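You operate a simulated robot arm through the tools that you are given. There is no shell and no other tool.

Carry out the task below with a simulated robot arm. There is one attempt and no reset: what you move stays moved.

JOB
Flush both sink taps in turn till they run clear, and shut them.
Fine: start with the tall tap; shut it before the short one is opened.

The check looks at the end state, three seconds after you hand in, the way a careful person would. Anything else that was tipped, shoved, dropped, spilled or broken makes it a failure.

ROBOT AND FRAMES
A 7-joint arm with a fingered hand, fixed in place. Base frame: the origin is at the foot of the arm, x ahead of it, y to its left, z up. Units: cm, degrees, N and s.
Its first joint turns from -166.0 to 166.0 degrees. Payload 4.7 kg.
Tool frame: the origin (TCP) lies between the finger pads and is the grasp point; the fingertips stand 3.6 cm ahead of it; z points along the fingers, y is the line along which they close. The gripper opens to 12 cm. The gripper's body begins 4.2 cm behind the TCP. The gripper is a hand of 5 fingers: y runs from the thumb to the fingers, the wrist lies at [-1.8, -12.2, -21] in the tool frame.
Orientation is that of the tool frame in the base frame, as [roll, pitch, yaw] about the fixed x, y, z axes, in that order (R = Rz(yaw) Ry(pitch) Rx(roll)). With the fingers straight down and the wrist toward the robot, the tool's x, y and z point along [0, 1, 0], [1, 0, 0] and [0, 0, -1] of the base frame.

CONTROLS
- The arm moves only by the tool move_arm. Its argument "moves" is a list of rows, each a list of 2 entries, a list of its own where there are three numbers: the shift along the tool's x, y, z in cm, then the turn, a rotation vector about the tool's x, y, z in degrees. In form: [[[dx, dy, dz], [ax, ay, az]], ...]. A call has 1 to 20 rows; each row is the pose to reach, as a shift and turn from the pose commanded when the call began, along the tool's axes at that moment. Each row takes 0.2 s and may step no farther than 5 cm and 8.6 degrees from the row before; otherwise, the whole call is refused. Where a pose cannot be reached the arm comes as near as it can. A force on the tool above 40 N (or 10 N above the force at the start of the call, whichever is more), or a blocked arm, ends the call early, and 0.2 s more pass. In this call time passes only in rows, and 0.2 s behind the last. The reply holds the time, the measured pose of the TCP, the force on the tool along the base axes, the opening and the grip force, in the units named above and with some noise, with the torque about the TCP (base axes, N m) and any sound that the robot's microphone picked up.
- Cameras (640 x 400 px; columns grow to the right, rows downward): "scene" is fixed at [4.75, -49.99, 172.81]; the picture's right is [0.77, -0.64, 0.00], its down [-0.27, -0.32, -0.91] and it looks along [0.58, 0.69, -0.42] (base axes); focal length 327 px, centre (320, 200). "wrist" rides on the gripper at [7.3, -9.1, -14.3] in the tool frame; the picture's right is [-0.80, 0.28, -0.53], its down [-0.53, -0.73, 0.42] and it looks along [-0.27, 0.62, 0.74] (tool axes); focal length 234 px, centre (320, 200). There is no depth. A picture from a camera that has moved, and an enlarged one, comes with that camera's place and axes in the base frame and with its lens.
- snapshot(camera): a new picture of that camera. The clock stands still meanwhile.
- curl_fingers(index, middle, ring, little, thumb_bend, thumb_turn): sets how far each is bent, from 0 (flat) to 1 (curled in); at 0.3 the hand is open as for a grip, at 0.7 the pads meet at the TCP. One left out holds its place. A second passes; each finger stops where it meets its share of the squeeze, and holds until it gets a number again. It is the only way to open and close the hand. It gives what a move gives, with no picture; readings hold the bend of each and the force on index, middle, ring, little, thumb and palm. thumb_turn goes from beside the hand (0) to across from the fingers (1), as for a grip.
- enlarge(camera, box): a new picture of the part [left, top, right, bottom] of that camera's present view, enlarged. The clock stands still meanwhile.
- sign_off(): hands the job in; it is judged then, once.

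Nothing tells you positions but the pictures and the camera data. Unless the task says otherwise, let go and move clear before handing in.

The tools are called after "Call:" as a command line: name --argument value ..., lists and objects as JSON in quotes. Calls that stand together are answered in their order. move_arm: Moves the arm, as the interface text tells. Its arguments: {"type":"object","properties":{"moves":{"type":"array","items":{"type":"array"}}},"required":["moves"]} The other tools are called the same way: curl_fingers (index, middle, ring, little, thumb_bend, thumb_turn) moves the fingers one by one; snapshot (camera) takes a picture; enlarge (camera, box) takes an enlarged picture of a part of a camera's view; sign_off () hands the job in.

At the start:

```text
time: 0.0
ee_pos: [51.87, 31.05, 127.98]
ee_rot: [180.0, -0.1, 90.0]
ft_force: [-0.9, -0.2, -0.1]
moment: [0.01, 0.01, -0.01]
grip_width: 11.95
grip_force: 0.1
shape: jaw
bend: [0.3, 0.3, 0.3, 0.3, 0.3, 0.98]
finger forces: [0.1, 0.0, 0.1, 0.0, 0.0, 0.0]
```

scene: 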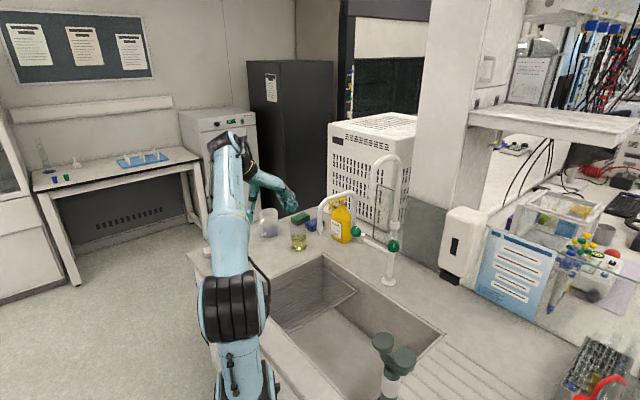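
wrist: 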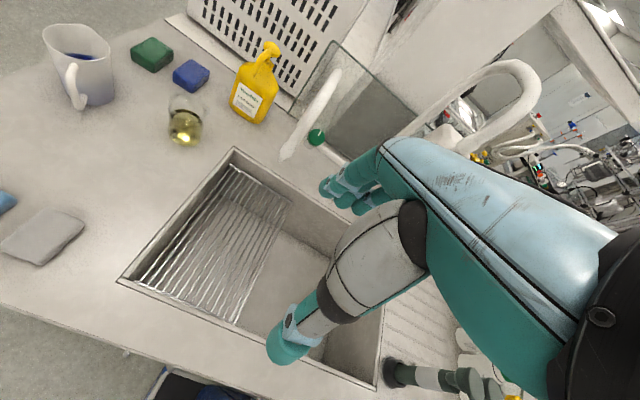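

I see a lab sink with a tall gooseneck and a short tap behind it, with green handles. I'll enlarge the views first to locate the spouts and handles before moving anything.

Call:
enlarge --camera "scene" --box '[240, 130, 460, 350]'

Call:
enlarge --camera "scene" --box '[300, 140, 420, 290]'

Call:
enlarge --camera "wrist" --box '[220, 30, 560, 240]'

Call:
enlarge --camera "scene" --box '[340, 310, 460, 400]'

```text
1.82 times, centred on (350, 240) of scene
camera zoom: at [4.75, -49.99, 172.81], right [0.77, -0.64, 0.0], down [-0.27, -0.32, -0.91], along [0.58, 0.69, -0.42], focal length 595 px, centre (266, 127)
```

zoom: 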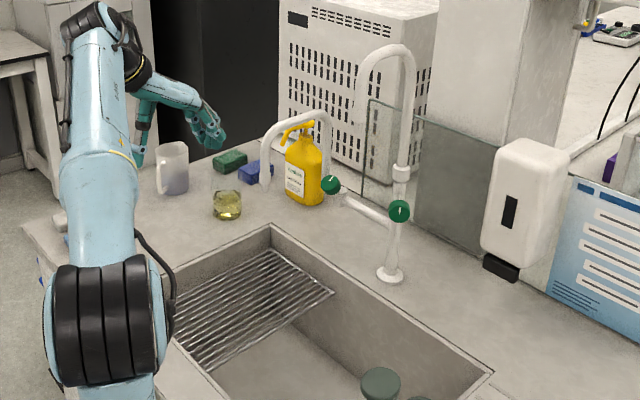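

```text
2.67 times, centred on (360, 215) of scene
camera zoom: at [4.75, -49.99, 172.81], right [0.77, -0.64, 0.0], down [-0.27, -0.32, -0.91], along [0.58, 0.69, -0.42], focal length 872 px, centre (213, 160)
```

zoom: 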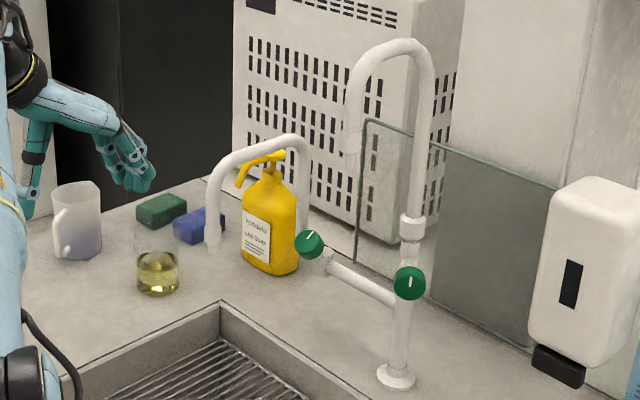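

```text
1.88 times, centred on (390, 135) of wrist
camera zoom: at [42.83, 38.41, 142.4], right [0.28, -0.8, 0.53], down [-0.73, -0.53, -0.42], along [0.62, -0.27, -0.74], focal length 441 px, centre (188, 322)
```

zoom: 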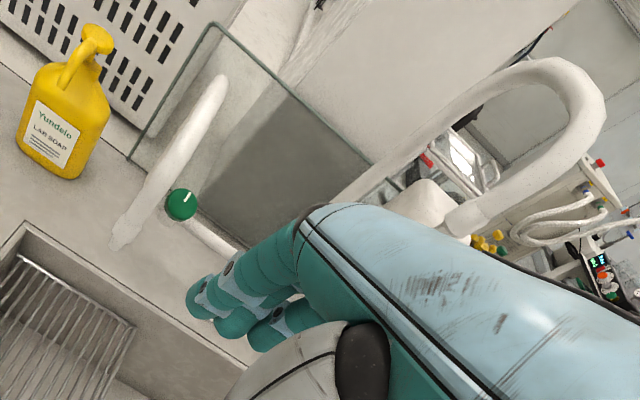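

```text
4.44 times, centred on (400, 355) of scene
camera zoom: at [4.75, -49.99, 172.81], right [0.77, -0.64, 0.0], down [-0.27, -0.32, -0.91], along [0.58, 0.69, -0.42], focal length 1454 px, centre (-36, -489)
```

zoom: 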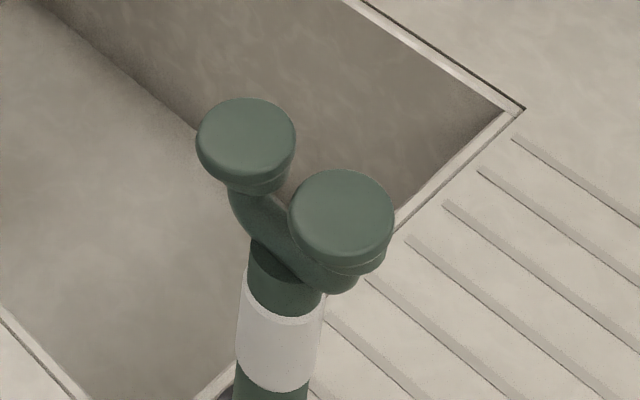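

The tall gooseneck rises at about x 96, y 14, with a green knob at about z 104. The short tap is on a side branch, with its knob at about [93, 31, 103]. Both spouts appear to end above the sink, and I'll look closer at the knobs and their markings.

Call:
enlarge --camera "scene" --box '[376, 232, 410, 260]'

Call:
enlarge --camera "scene" --box '[340, 217, 374, 245]'

Call:
enlarge --camera "wrist" --box '[270, 100, 370, 180]'

Call:
enlarge --camera "scene" --box '[260, 240, 460, 390]'

```text
14.29 times, centred on (393, 246) of scene
camera zoom: at [4.75, -49.99, 172.81], right [0.77, -0.64, 0.0], down [-0.27, -0.32, -0.91], along [0.58, 0.69, -0.42], focal length 4673 px, centre (-723, -457)
```

zoom: 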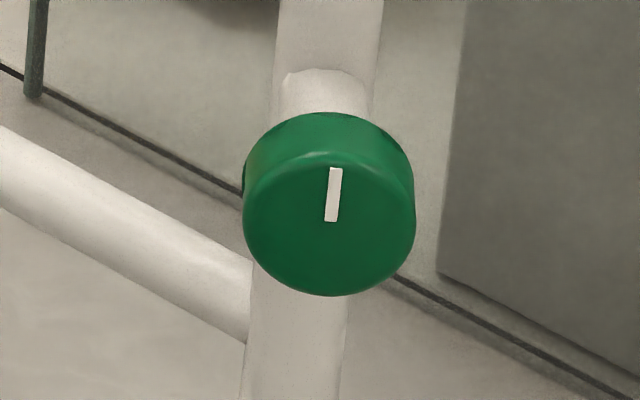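

```text
14.29 times, centred on (357, 231) of scene
camera zoom: at [4.75, -49.99, 172.81], right [0.77, -0.64, 0.0], down [-0.27, -0.32, -0.91], along [0.58, 0.69, -0.42], focal length 4673 px, centre (-209, -243)
```

zoom: 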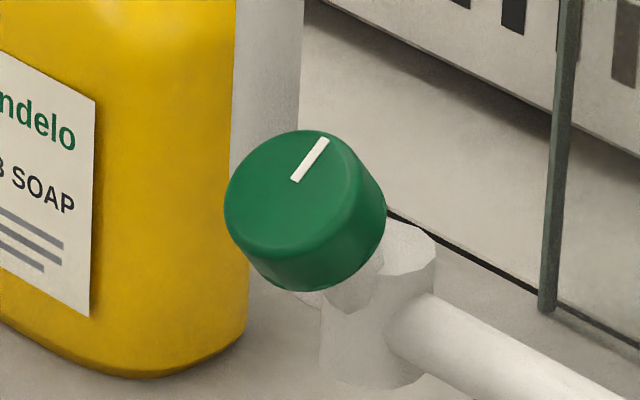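

```text
5.00 times, centred on (320, 140) of wrist
camera zoom: at [42.83, 38.41, 142.4], right [0.28, -0.8, 0.53], down [-0.73, -0.53, -0.42], along [0.62, -0.27, -0.74], focal length 1171 px, centre (320, 500)
```

zoom: 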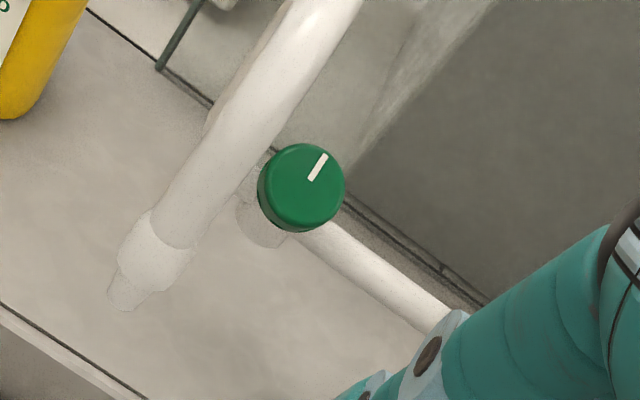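

```text
2.67 times, centred on (360, 315) of scene
camera zoom: at [4.75, -49.99, 172.81], right [0.77, -0.64, 0.0], down [-0.27, -0.32, -0.91], along [0.58, 0.69, -0.42], focal length 872 px, centre (213, -107)
```

zoom: 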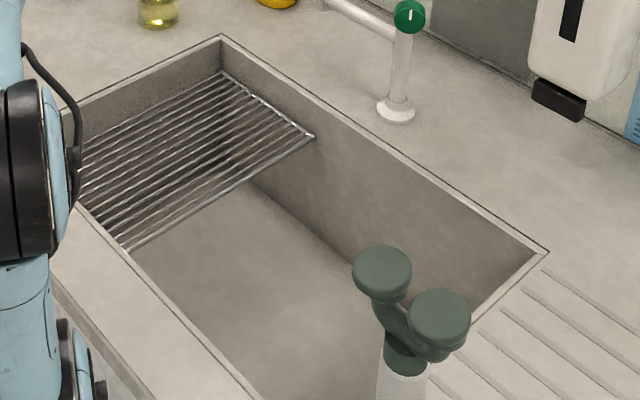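

Both pointers look to be at 12 o'clock, and neither tap is running. The tall knob seems to face roughly horizontally toward the near right, and the short one tilts up toward the robot. I'll swing the hand to a pose pointing forward, well short of the spouts, for a clearer wrist view.

Call:
move_arm --moves '[[[-1.77, 1.08, 1.23], [-3.3, 6.34, 3.3]], [[-3.54, 2.17, 2.46], [-6.6, 12.68, 6.6]], [[-5.31, 3.25, 3.69], [-9.9, 19.0, 9.9]], [[-7.08, 4.34, 4.92], [-13.2, 25.35, 13.2]], [[-8.85, 5.42, 6.15], [-16.5, 31.7, 16.5]], [[-10.6, 6.5, 7.4], [-19.8, 38.0, 19.8]], [[-12.4, 7.6, 8.6], [-23.1, 44.4, 23.1]]]'

```text
time: 1.6
ee_pos: [59.54, 18.63, 119.39]
ee_rot: [162.8, -47.4, 72.9]
ft_force: [0.7, -0.2, -0.3]
moment: [0.01, 0.0, -0.01]
grip_width: 11.96
grip_force: 0.1
shape: jaw
bend: [0.3, 0.3, 0.3, 0.3, 0.3, 0.98]
finger forces: [0.0, 0.1, 0.0, 0.0, 0.1, 0.0]
```

The first half of the swing went freely, with no contact. I'll finish it and then look through the wrist camera.

Call:
move_arm --moves '[[[-1.84, 1.54, 0.29], [-3.3, 6.34, 3.3]], [[-3.67, 3.07, 0.59], [-6.6, 12.68, 6.6]], [[-5.51, 4.61, 0.88], [-9.9, 19.0, 9.9]], [[-7.35, 6.14, 1.18], [-13.2, 25.35, 13.2]], [[-9.18, 7.68, 1.47], [-16.5, 31.7, 16.5]], [[-11.02, 9.21, 1.77], [-19.8, 38.0, 19.8]]]'

Call:
snapshot --camera "wrist"

Call:
snapshot --camera "scene"

```text
time: 3.0
ee_pos: [66.11, 6.79, 116.26]
ee_rot: [-155.1, -87.5, 10.6]
ft_force: [-1.0, 0.3, -0.3]
moment: [0.03, -0.03, 0.0]
grip_width: 11.98
grip_force: 0.1
shape: jaw
bend: [0.3, 0.3, 0.3, 0.3, 0.3, 0.98]
finger forces: [0.0, 0.1, 0.1, 0.0, 0.0, 0.0]
out of reach, approached as far as the arm can: row 6
```

```text
taken
camera wrist: at [49.58, 5.95, 124.22], right [-0.3, -0.54, -0.79], down [-0.1, 0.84, -0.54], along [0.95, -0.08, -0.3], focal length 234 px, centre (320, 200)
```

wrist: 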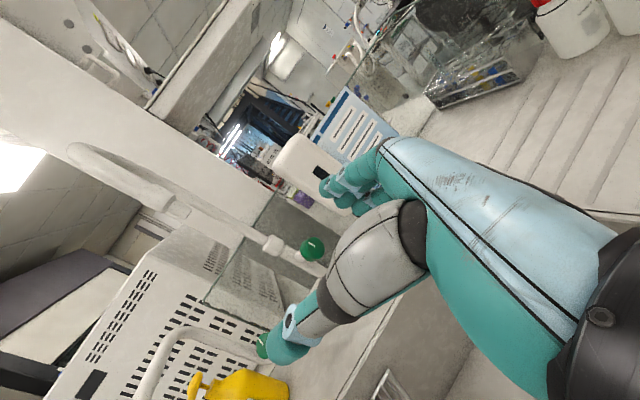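

```text
taken
```

scene: 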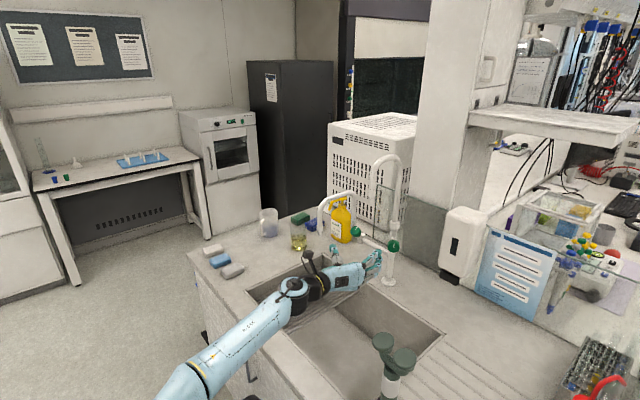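

The hand now points forward over the sink, but the last row was out of reach. From the two views I put the tall knob at about [91.6, 10.9, 106.5], and I'll enlarge the wrist view to read which way it faces.

Call:
enlarge --camera "wrist" --box '[260, 210, 360, 280]'

Call:
enlarge --camera "wrist" --box '[60, 130, 340, 400]'

Call:
enlarge --camera "scene" --box '[240, 180, 420, 320]'

```text
5.71 times, centred on (310, 245) of wrist
camera zoom: at [49.58, 5.95, 124.22], right [-0.3, -0.54, -0.79], down [-0.1, 0.84, -0.54], along [0.95, -0.08, -0.3], focal length 1338 px, centre (377, -57)
```

zoom: 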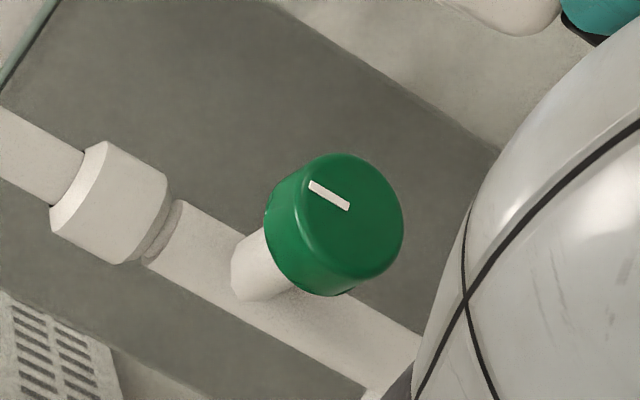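

```text
1.48 times, centred on (200, 265) of wrist
camera zoom: at [49.58, 5.95, 124.22], right [-0.3, -0.54, -0.79], down [-0.1, 0.84, -0.54], along [0.95, -0.08, -0.3], focal length 347 px, centre (498, 104)
```

zoom: 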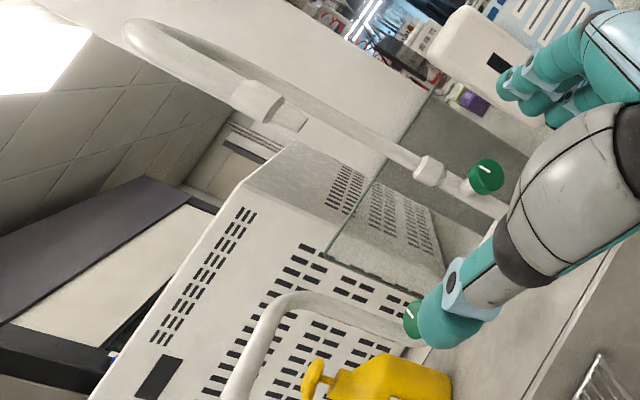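

```text
2.86 times, centred on (330, 250) of scene
camera zoom: at [4.75, -49.99, 172.81], right [0.77, -0.64, 0.0], down [-0.27, -0.32, -0.91], along [0.58, 0.69, -0.42], focal length 935 px, centre (291, 57)
```

zoom: 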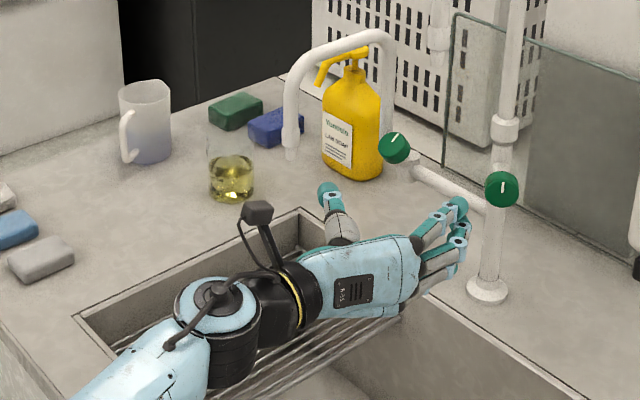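

The tall knob's axis is close to horizontal, at [-0.82, -0.57, 0]. It is about 4.5 cm across, with its middle near [91.4, 11.1, 106.5]. Before closing in, I'll check how the fingers lie relative to the grasp point.

Call:
enlarge --camera "wrist" --box '[250, 130, 450, 370]'

Call:
enlarge --camera "scene" --box '[320, 225, 400, 290]'

```text
1.67 times, centred on (350, 250) of wrist
camera zoom: at [49.58, 5.95, 124.22], right [-0.3, -0.54, -0.79], down [-0.1, 0.84, -0.54], along [0.95, -0.08, -0.3], focal length 390 px, centre (270, 117)
```

zoom: 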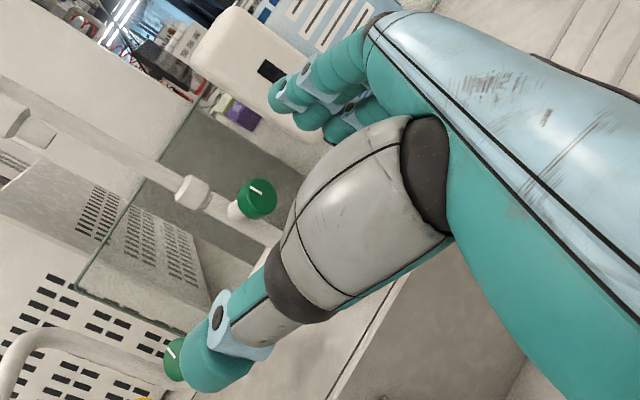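

```text
6.15 times, centred on (360, 258) of scene
camera zoom: at [4.75, -49.99, 172.81], right [0.77, -0.64, 0.0], down [-0.27, -0.32, -0.91], along [0.58, 0.69, -0.42], focal length 2013 px, centre (74, -154)
```

zoom: 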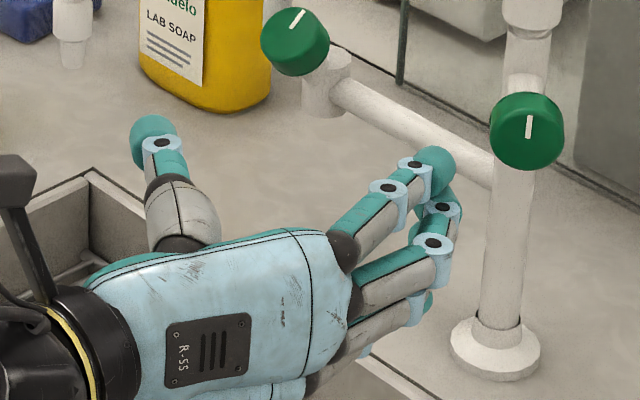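

The thumb opposes the index and middle fingers near the grasp point, so I'll use those three on the knob and lay ring and little flat. I'm advancing partway along the tool axis to check reach before lining up.

Call:
curl_fingers --ring 0 --little 0 --index 0.3 --middle 0.3 --thumb_bend 0.3

Call:
move_arm --moves '[[[0, 0, 2], [0, 0, 0]], [[0, 0, 4], [0, 0, 0]], [[0, 0, 6], [0, 0, 0]]]'

```text
time: 4.0
ee_pos: [66.22, 6.8, 116.13]
ee_rot: [-153.3, -87.6, 8.8]
ft_force: [-0.9, 0.3, 0.0]
moment: [0.03, -0.01, -0.03]
grip_width: 12.2
grip_force: 0.0
shape: fingers
bend: [0.3, 0.3, 0.0, 0.0, 0.3, 0.98]
finger forces: [0.0, 0.2, 0.1, 0.0, 0.0, 0.1]
```

```text
time: 4.8
ee_pos: [71.64, 9.96, 117.96]
ee_rot: [-162.4, -89.1, 17.4]
ft_force: [-0.4, -0.1, 0.6]
moment: [-0.05, 0.0, -0.02]
grip_width: 12.22
grip_force: 0.1
shape: fingers
bend: [0.3, 0.3, 0.0, 0.0, 0.3, 0.98]
finger forces: [0.1, 0.1, 0.0, 0.0, 0.1, 0.0]
out of reach, approached as far as the arm can: row 1, 2, 3
```

The arm reports out of reach and drifted up instead of holding height. I'll look at its posture to understand the limit.

Call:
snapshot --camera "scene"

Call:
enlarge --camera "scene" --box '[150, 180, 430, 400]'

```text
taken
```

scene: 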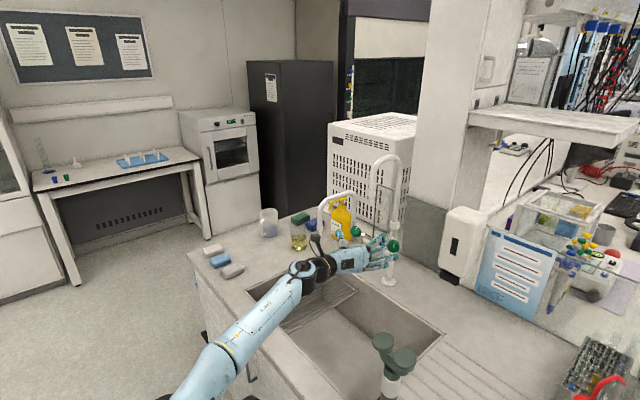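

```text
1.82 times, centred on (290, 290) of scene
camera zoom: at [4.75, -49.99, 172.81], right [0.77, -0.64, 0.0], down [-0.27, -0.32, -0.91], along [0.58, 0.69, -0.42], focal length 595 px, centre (374, 36)
```

zoom: 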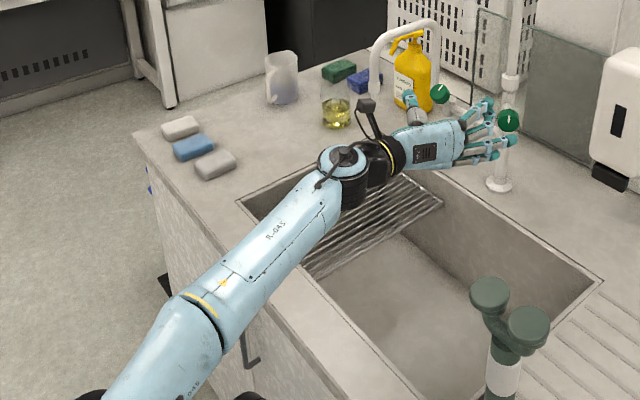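

The wrist is almost straight here, which explains the limit. Rolling the hand about its own axis lifts the wrist and bends it more, so I'll roll +60° and see if the reach frees up.

Call:
move_arm --moves '[[[0, 0, -0.5], [0, 0, 7.5]], [[0, 0, -1], [0, 0, 15]], [[0, 0, -1.5], [0, 0, 22.5]], [[0, 0, -2], [0, 0, 30]], [[0, 0, -2], [0, 0, 37.5]], [[0, 0, -2], [0, 0, 45]], [[0, 0, -2], [0, 0, 52.5]], [[0, 0, -2], [0, 0, 60]]]'

Call:
snapshot --camera "scene"

Call:
snapshot --camera "wrist"

```text
time: 6.6
ee_pos: [69.78, 8.73, 117.94]
ee_rot: [-89.9, -30.0, -55.0]
ft_force: [-0.3, 0.4, -0.4]
moment: [0.0, 0.01, 0.02]
grip_width: 12.2
grip_force: 0.1
shape: fingers
bend: [0.3, 0.3, 0.0, 0.0, 0.3, 0.98]
finger forces: [0.0, 0.0, 0.0, 0.1, 0.0, 0.0]
```

```text
taken
```

scene: 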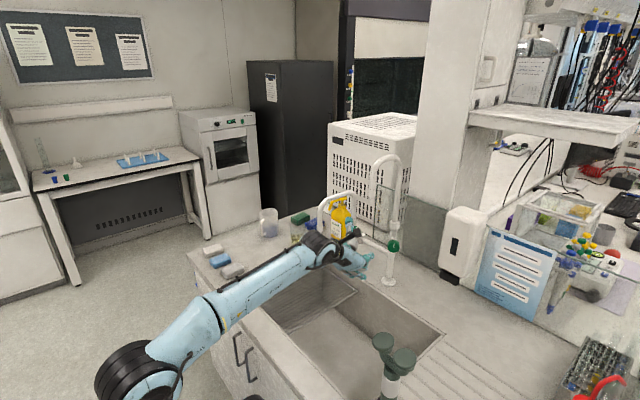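

```text
taken
camera wrist: at [59.13, -0.89, 129.68], right [-0.75, 0.16, -0.64], down [-0.13, 0.92, 0.37], along [0.65, 0.36, -0.67], focal length 234 px, centre (320, 200)
```

wrist: 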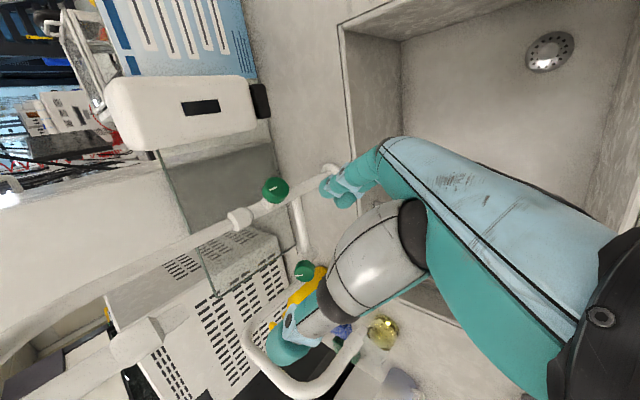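

Rolled to this pose, everything is within reach again and the alignment is exact. I'll enlarge both knobs from this new angle to refine their positions.

Call:
enlarge --camera "wrist" --box '[225, 150, 325, 220]'

Call:
enlarge --camera "wrist" --box '[220, 220, 360, 310]'

Call:
enlarge --camera "scene" --box '[300, 170, 430, 300]'

```text
5.71 times, centred on (275, 185) of wrist
camera zoom: at [59.13, -0.89, 129.68], right [-0.75, 0.16, -0.64], down [-0.13, 0.92, 0.37], along [0.65, 0.36, -0.67], focal length 1338 px, centre (577, 286)
```

zoom: 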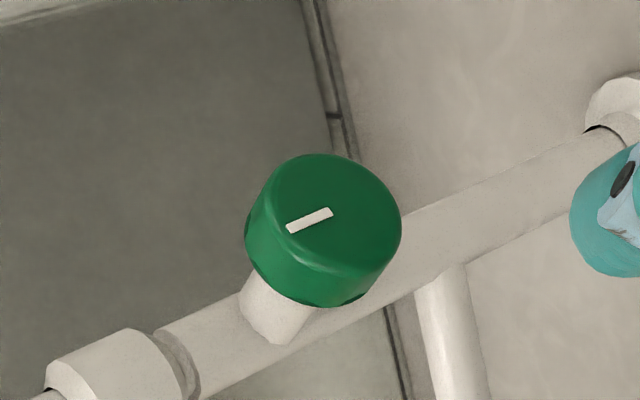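

```text
4.44 times, centred on (290, 265) of wrist
camera zoom: at [59.13, -0.89, 129.68], right [-0.75, 0.16, -0.64], down [-0.13, 0.92, 0.37], along [0.65, 0.36, -0.67], focal length 1041 px, centre (453, -89)
```

zoom: 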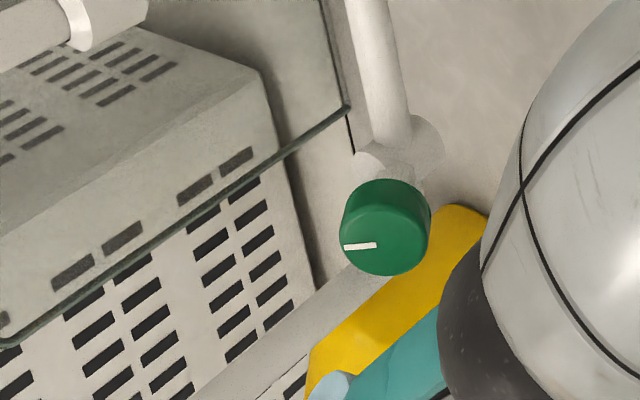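

```text
3.08 times, centred on (365, 235) of scene
camera zoom: at [4.75, -49.99, 172.81], right [0.77, -0.64, 0.0], down [-0.27, -0.32, -0.91], along [0.58, 0.69, -0.42], focal length 1006 px, centre (182, 92)
```

zoom: 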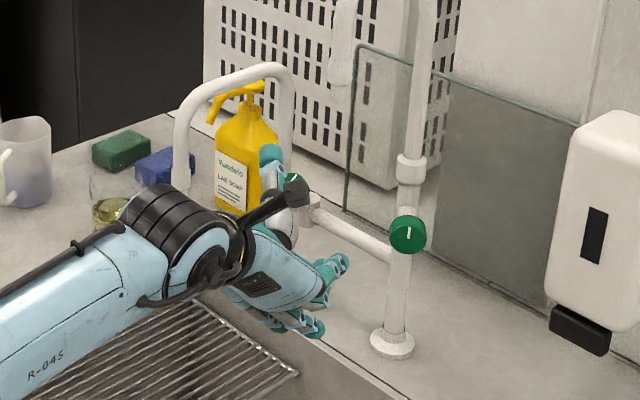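

The refined tall knob centre is about [91.7, 11.0, 106.4], and the hand axis is already parallel to it. I'll move to a stand-off 8 cm short of the grip pose, then test the roll range in free air.

Call:
move_arm --moves '[[[0.71, 3.06, 2.01], [0, 0, 0]], [[1.42, 6.13, 4.03], [0, 0, 0]], [[2.12, 9.19, 6.04], [0, 0, 0]], [[2.83, 12.26, 8.06], [0, 0, 0]], [[3.54, 15.32, 10.07], [0, 0, 0]]]'

Call:
snapshot --camera "scene"

Call:
snapshot --camera "wrist"

```text
time: 7.8
ee_pos: [84.54, 5.57, 106.7]
ee_rot: [-89.8, -30.0, -55.2]
ft_force: [-0.3, -0.3, 1.7]
moment: [-0.05, 0.07, -0.01]
grip_width: 12.22
grip_force: 0.2
shape: fingers
bend: [0.3, 0.3, 0.0, 0.0, 0.3, 0.98]
finger forces: [0.1, 0.0, 0.0, 0.0, 0.0, 0.0]
```

```text
taken
```

scene: 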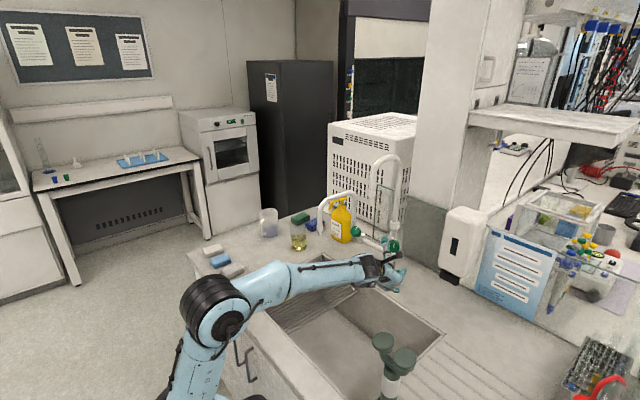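

```text
taken
camera wrist: at [73.71, -4.11, 118.31], right [-0.75, 0.16, -0.64], down [-0.13, 0.92, 0.37], along [0.65, 0.36, -0.67], focal length 234 px, centre (320, 200)
```

wrist: 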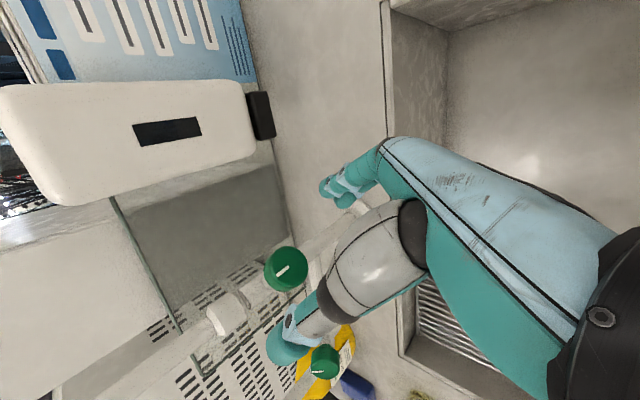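

The knob is centred on the tool axis about 9 cm ahead. I'll sweep the roll both ways in free air here to learn the usable turning range.

Call:
move_arm --moves '[[[0, 0, 0], [0, 0, 8]], [[0, 0, 0], [0, 0, 16]], [[0, 0, 0], [0, 0, 24]], [[0, 0, 0], [0, 0, 32]], [[0, 0, 0], [0, 0, 40]], [[0, 0, 0], [0, 0, 48]], [[0, 0, 0], [0, 0, 40]], [[0, 0, 0], [0, 0, 32]], [[0, 0, 0], [0, 0, 24]], [[0, 0, 0], [0, 0, 16]], [[0, 0, 0], [0, 0, 8]], [[0, 0, 0], [0, 0, 0]], [[0, 0, 0], [0, 0, -8]], [[0, 0, 0], [0, 0, -16]], [[0, 0, 0], [0, 0, -24]], [[0, 0, 0], [0, 0, -32]], [[0, 0, 0], [0, 0, -40]], [[0, 0, 0], [0, 0, -48]], [[0, 0, 0], [0, 0, -56]], [[0, 0, 0], [0, 0, -64]]]'

Call:
snapshot --camera "scene"

```text
time: 12.0
ee_pos: [84.25, 5.82, 106.57]
ee_rot: [88.9, -85.8, 126.2]
ft_force: [-0.9, -0.3, 0.8]
moment: [-0.02, 0.0, -0.05]
grip_width: 12.2
grip_force: 0.1
shape: fingers
bend: [0.3, 0.3, 0.0, 0.0, 0.3, 0.98]
finger forces: [0.0, 0.0, 0.0, 0.0, 0.0, 0.1]
```

```text
taken
```

scene: 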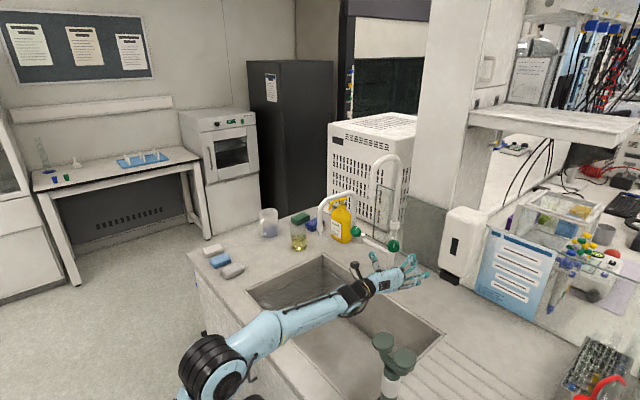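

The whole sweep from about φ 198° down to 86° is reachable with no contact, so I have over 100° of turn. I'll roll to the clockwise end, then check alignment before closing in.

Call:
move_arm --moves '[[[0, 0, 0], [0, 0, 8]], [[0, 0, 0], [0, 0, 16]], [[0, 0, 0], [0, 0, 24]], [[0, 0, 0], [0, 0, 32]], [[0, 0, 0], [0, 0, 40]], [[0, 0, 0], [0, 0, 48]], [[0, 0, 0], [0, 0, 56]], [[0, 0, 0], [0, 0, 64]], [[0, 0, 0], [0, 0, 72]], [[0, 0, 0], [0, 0, 80]], [[0, 0, 0], [0, 0, 88]], [[0, 0, 0], [0, 0, 96]], [[0, 0, 0], [0, 0, 104]]]'

Call:
snapshot --camera "scene"

Call:
snapshot --camera "wrist"

Call:
enlarge --camera "scene" --box '[330, 200, 450, 290]'

```text
time: 14.8
ee_pos: [84.24, 5.74, 106.57]
ee_rot: [-90.0, 10.0, -55.1]
ft_force: [0.0, -0.8, 0.5]
moment: [0.02, 0.02, 0.0]
grip_width: 12.25
grip_force: 0.2
shape: fingers
bend: [0.3, 0.3, 0.0, 0.0, 0.3, 0.98]
finger forces: [0.1, 0.0, 0.0, 0.0, 0.1, 0.0]
```

```text
taken
```

scene: 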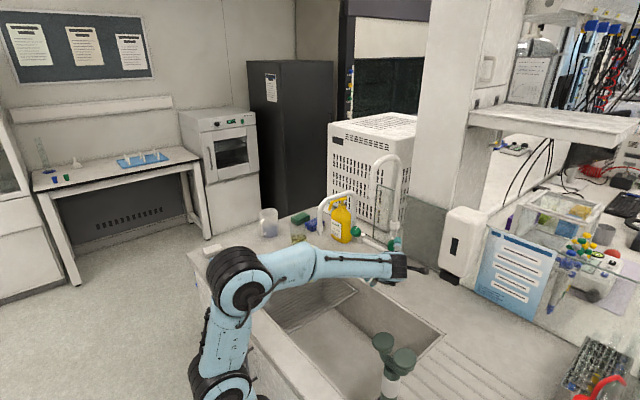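

```text
taken
camera wrist: at [77.56, -9.6, 114.31], right [-0.91, 0.39, -0.13], down [0.12, 0.57, 0.81], along [0.39, 0.73, -0.56], focal length 234 px, centre (320, 200)
```

wrist: 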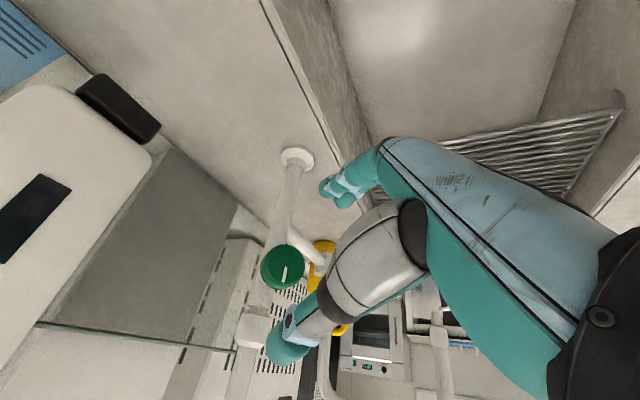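

```text
4.44 times, centred on (390, 245) of scene
camera zoom: at [4.75, -49.99, 172.81], right [0.77, -0.64, 0.0], down [-0.27, -0.32, -0.91], along [0.58, 0.69, -0.42], focal length 1454 px, centre (9, 0)
```

zoom: 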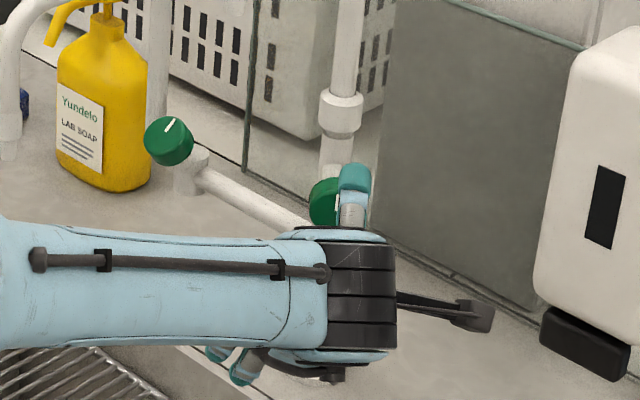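

Alignment is centred to within a few millimetres. I'll advance 7 cm so the fingertips straddle the knob without touching the column behind it.

Call:
move_arm --moves '[[[0, 0, 1.5], [0, 0, 0]], [[0, 0, 3], [0, 0, 0]], [[0, 0, 4.5], [0, 0, 0]], [[0, 0, 5.5], [0, 0, 0]], [[0, 0, 6.3], [0, 0, 0]], [[0, 0, 7], [0, 0, 0]]]'

Call:
snapshot --camera "wrist"

Call:
enlarge --camera "scene" --box '[330, 200, 450, 290]'

```text
time: 16.2
ee_pos: [89.92, 9.91, 106.61]
ee_rot: [-90.0, 10.1, -55.0]
ft_force: [0.2, -0.5, 0.5]
moment: [0.01, 0.02, 0.0]
grip_width: 12.21
grip_force: 0.1
shape: fingers
bend: [0.3, 0.3, 0.0, 0.0, 0.3, 0.98]
finger forces: [0.0, 0.0, 0.0, 0.1, 0.0, 0.1]
```

```text
taken
camera wrist: at [83.25, -5.53, 114.39], right [-0.91, 0.39, -0.14], down [0.12, 0.57, 0.81], along [0.39, 0.73, -0.56], focal length 234 px, centre (320, 200)
```

wrist: 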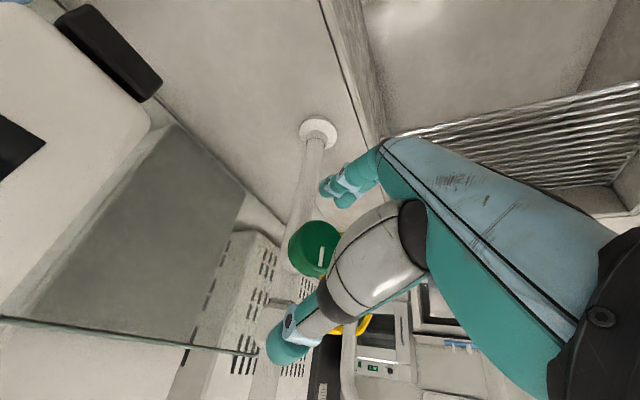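

```text
4.44 times, centred on (390, 245) of scene
camera zoom: at [4.75, -49.99, 172.81], right [0.77, -0.64, 0.0], down [-0.27, -0.32, -0.91], along [0.58, 0.69, -0.42], focal length 1454 px, centre (9, 0)
```

zoom: 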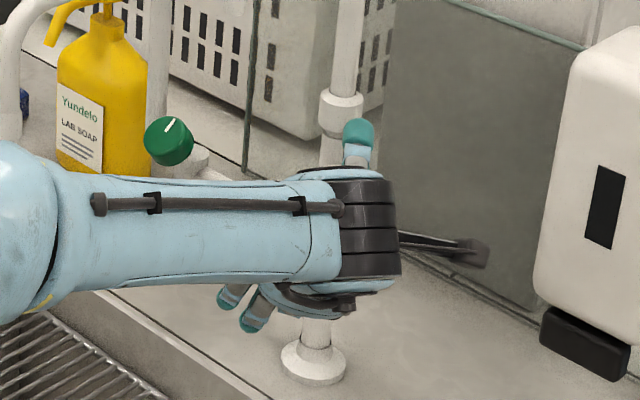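

The knob sits centred between the thumb and fingers with no contact yet. I'll close thumb, index and middle onto it.

Call:
curl_fingers --index 0.52 --middle 0.52 --thumb_bend 0.52

Call:
snapshot --camera "wrist"

```text
time: 17.2
ee_pos: [90.0, 9.81, 106.52]
ee_rot: [-90.0, 10.0, -55.0]
ft_force: [0.4, 0.1, 0.9]
moment: [-0.01, 0.04, 0.0]
grip_width: 5.79
grip_force: 0.0
shape: fingers
bend: [0.52, 0.52, 0.0, 0.0, 0.52, 0.98]
finger forces: [0.1, 0.0, 0.1, 0.0, 0.0, 0.0]
```

```text
taken
camera wrist: at [83.25, -5.55, 114.38], right [-0.91, 0.39, -0.14], down [0.12, 0.57, 0.81], along [0.39, 0.73, -0.56], focal length 234 px, centre (320, 200)
```

wrist: 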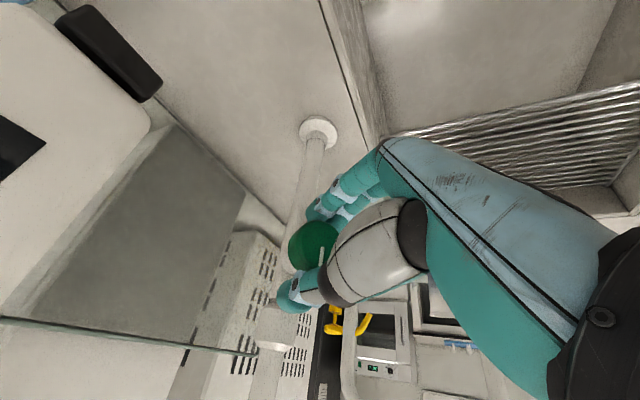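

The fingers are about to touch, with a gap of 5.8 cm against a 4.5 cm knob. I'll close further to take hold.

Call:
curl_fingers --index 0.65 --middle 0.65 --thumb_bend 0.65

Call:
enlarge --camera "wrist" --box '[240, 180, 400, 330]'

Call:
enlarge --camera "scene" --box '[330, 200, 450, 290]'

```text
time: 18.2
ee_pos: [89.94, 9.82, 106.39]
ee_rot: [-90.1, 10.1, -55.1]
ft_force: [-1.7, 1.1, -7.2]
moment: [-0.2, 0.17, 0.08]
grip_width: 4.01
grip_force: 10.0
shape: fingers
bend: [0.58, 0.61, 0.0, 0.0, 0.59, 0.97]
finger forces: [7.1, 6.3, 0.1, 0.0, 6.4, 0.0]
```

```text
2.67 times, centred on (320, 255) of wrist
camera zoom: at [83.27, -5.53, 114.32], right [-0.91, 0.39, -0.13], down [0.12, 0.57, 0.81], along [0.39, 0.73, -0.57], focal length 624 px, centre (320, 53)
```

zoom: 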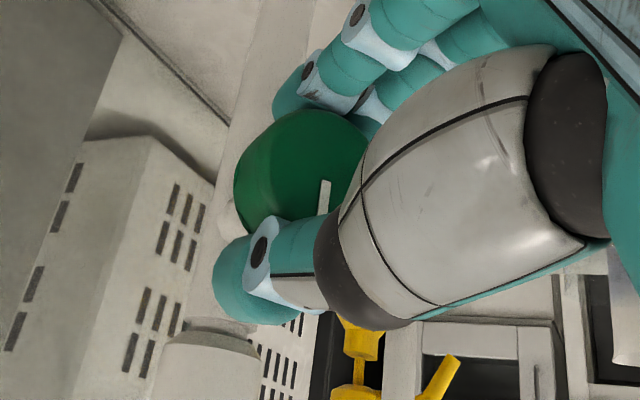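

```text
4.44 times, centred on (390, 245) of scene
camera zoom: at [4.75, -49.99, 172.81], right [0.77, -0.64, 0.0], down [-0.27, -0.32, -0.91], along [0.58, 0.69, -0.42], focal length 1454 px, centre (9, 0)
```

zoom: 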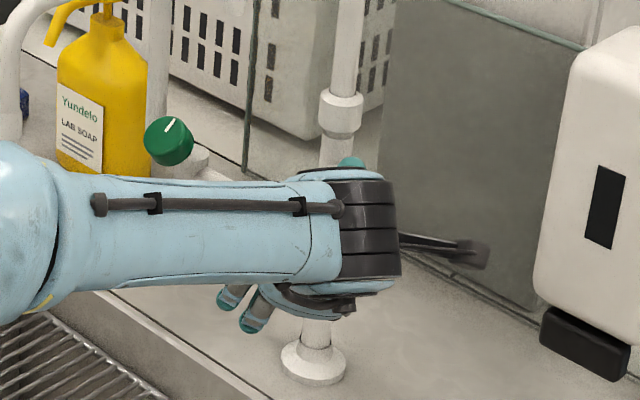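

I have a firm hold, about 6-7 N per finger. I'll try a small counter-clockwise turn first to feel the knob.

Call:
move_arm --moves '[[[0, 0, 0], [0, 0, -5]], [[0, 0, 0], [0, 0, -10]], [[0, 0, 0], [0, 0, -15]], [[0, 0, 0], [0, 0, -20]]]'

Call:
snapshot --camera "wrist"

Call:
snapshot --camera "scene"

```text
time: 19.2
ee_pos: [89.93, 9.78, 106.58]
ee_rot: [-90.0, -9.9, -55.1]
ft_force: [-4.7, 3.1, -6.9]
moment: [-0.09, 0.13, 0.16]
grip_width: 3.99
grip_force: 10.1
shape: fingers
bend: [0.58, 0.61, 0.0, 0.0, 0.6, 0.97]
finger forces: [6.1, 7.5, 0.0, 0.0, 6.9, 0.1]
```

```text
taken
camera wrist: at [81.48, -2.95, 116.87], right [-0.86, 0.31, -0.41], down [-0.03, 0.78, 0.63], along [0.52, 0.55, -0.66], focal length 234 px, centre (320, 200)
```

wrist: 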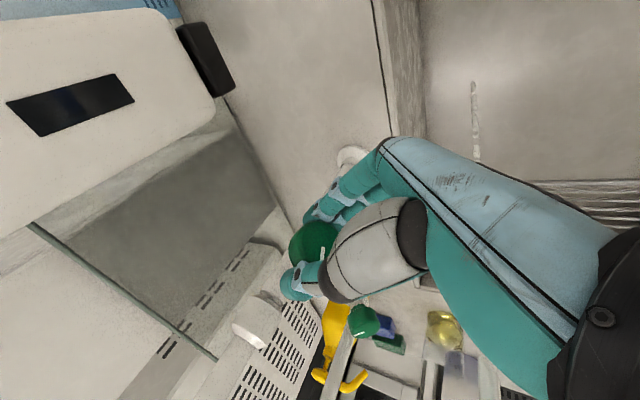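

```text
taken
```

scene: 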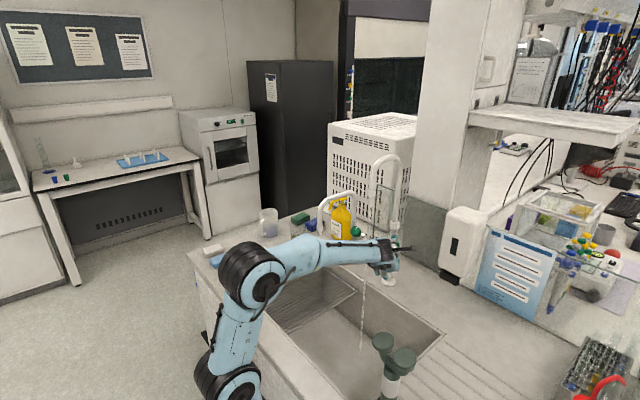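

A thin stream now falls from the tall spout into the sink, so counter-clockwise opens it. I'll enlarge to read the water's colour.

Call:
enlarge --camera "scene" --box '[330, 190, 420, 370]'

Call:
enlarge --camera "wrist" --box '[420, 50, 540, 180]'

Call:
enlarge --camera "scene" --box '[340, 270, 385, 360]'

```text
2.22 times, centred on (375, 280) of scene
camera zoom: at [4.75, -49.99, 172.81], right [0.77, -0.64, 0.0], down [-0.27, -0.32, -0.91], along [0.58, 0.69, -0.42], focal length 727 px, centre (198, 22)
```

zoom: 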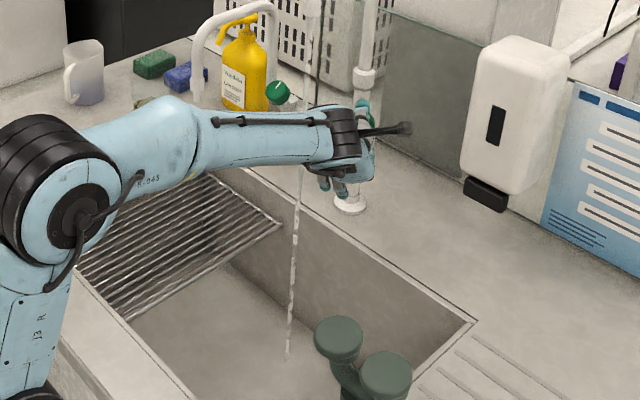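

```text
3.08 times, centred on (480, 115) of wrist
camera zoom: at [81.48, -2.95, 116.87], right [-0.86, 0.31, -0.41], down [-0.03, 0.78, 0.63], along [0.52, 0.55, -0.66], focal length 720 px, centre (-172, 462)
```

zoom: 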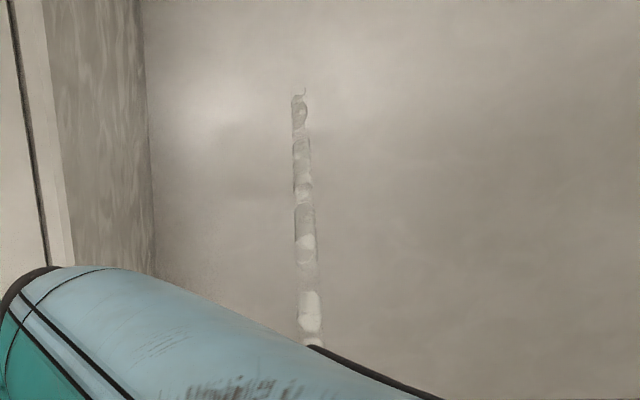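

```text
4.44 times, centred on (362, 315) of scene
camera zoom: at [4.75, -49.99, 172.81], right [0.77, -0.64, 0.0], down [-0.27, -0.32, -0.91], along [0.58, 0.69, -0.42], focal length 1454 px, centre (131, -311)
```

zoom: 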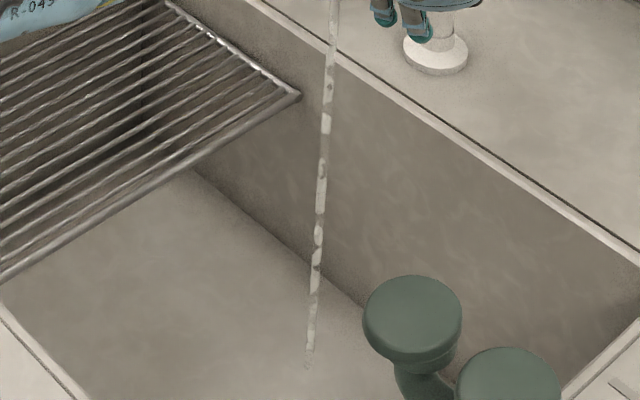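

The flow is thin and sputtering at 20°, so it can't be judged yet. I'll open further for a proper stream and watch the colour.

Call:
move_arm --moves '[[[0, 0, 0], [0, 0, -6]], [[0, 0, 0], [0, 0, -12]], [[0, 0, 0], [0, 0, -18]], [[0, 0, 0], [0, 0, -24]], [[0, 0, 0], [0, 0, -30]]]'

Call:
enlarge --camera "scene" --box '[330, 190, 420, 370]'

Call:
enlarge --camera "scene" --box '[340, 270, 385, 360]'

Call:
snapshot --camera "wrist"

```text
time: 20.4
ee_pos: [89.99, 9.71, 106.58]
ee_rot: [-90.0, -40.0, -55.0]
ft_force: [-4.5, 0.8, -6.0]
moment: [0.02, 0.06, 0.22]
grip_width: 3.94
grip_force: 10.1
shape: fingers
bend: [0.58, 0.61, 0.0, 0.0, 0.6, 0.97]
finger forces: [5.3, 6.4, 0.1, 0.0, 8.3, 0.0]
```

```text
2.22 times, centred on (375, 280) of scene
camera zoom: at [4.75, -49.99, 172.81], right [0.77, -0.64, 0.0], down [-0.27, -0.32, -0.91], along [0.58, 0.69, -0.42], focal length 727 px, centre (198, 22)
```

zoom: 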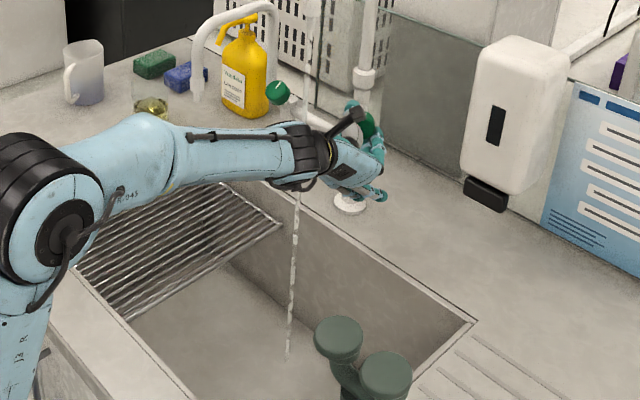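

```text
4.44 times, centred on (362, 315) of scene
camera zoom: at [4.75, -49.99, 172.81], right [0.77, -0.64, 0.0], down [-0.27, -0.32, -0.91], along [0.58, 0.69, -0.42], focal length 1454 px, centre (131, -311)
```

zoom: 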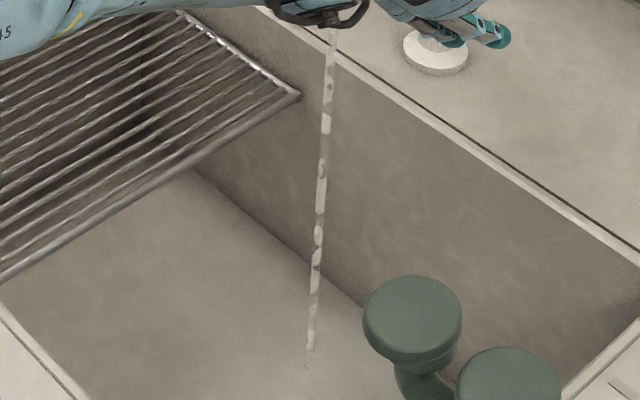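

```text
taken
camera wrist: at [78.17, 1.85, 118.27], right [-0.68, 0.06, -0.73], down [-0.16, 0.96, 0.22], along [0.72, 0.26, -0.65], focal length 234 px, centre (320, 200)
```

wrist: 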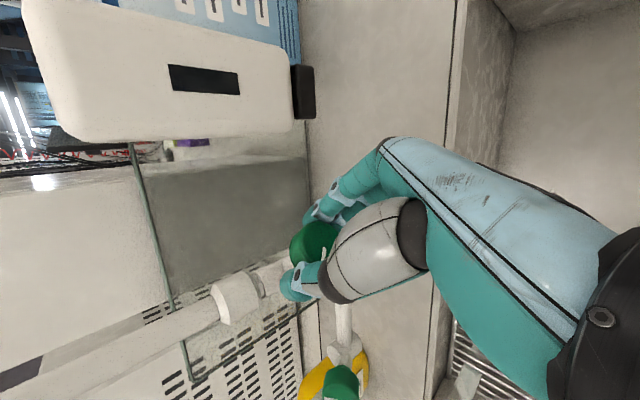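

The knob is about 50° open and the stream holds steady, clear of the hand. I'll zoom in closely on the stream near the spout and in the sink.

Call:
enlarge --camera "scene" --box '[355, 180, 395, 245]'

Call:
enlarge --camera "scene" --box '[350, 275, 380, 305]'

Call:
enlarge --camera "scene" --box '[345, 320, 375, 360]'

```text
6.15 times, centred on (375, 212) of scene
camera zoom: at [4.75, -49.99, 172.81], right [0.77, -0.64, 0.0], down [-0.27, -0.32, -0.91], along [0.58, 0.69, -0.42], focal length 2013 px, centre (-18, 123)
```

zoom: 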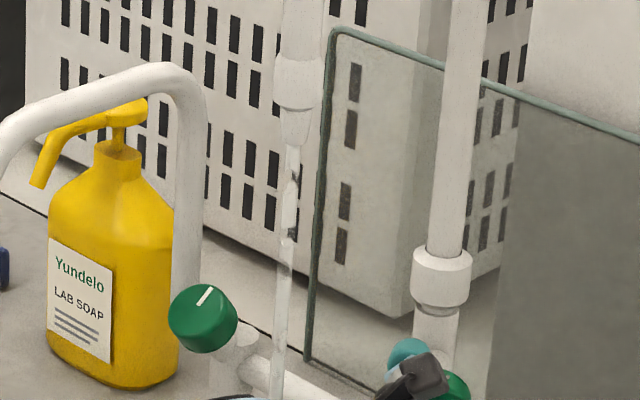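

```text
13.33 times, centred on (365, 290) of scene
camera zoom: at [4.75, -49.99, 172.81], right [0.77, -0.64, 0.0], down [-0.27, -0.32, -0.91], along [0.58, 0.69, -0.42], focal length 4361 px, centre (-280, -1000)
```

zoom: 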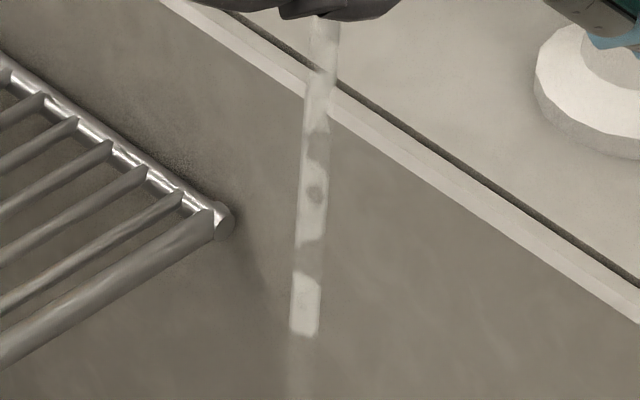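

```text
10.00 times, centred on (360, 340) of scene
camera zoom: at [4.75, -49.99, 172.81], right [0.77, -0.64, 0.0], down [-0.27, -0.32, -0.91], along [0.58, 0.69, -0.42], focal length 3271 px, centre (-80, -1200)
```

zoom: 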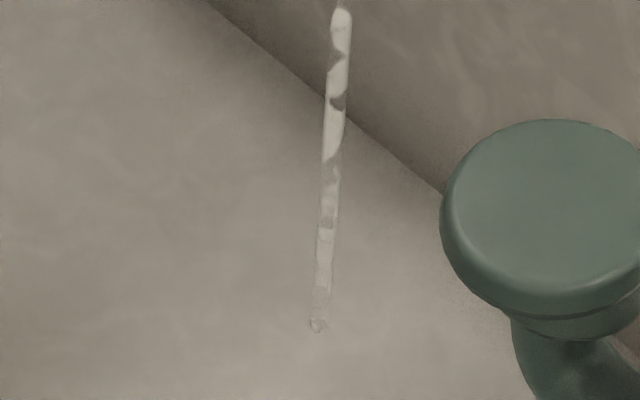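

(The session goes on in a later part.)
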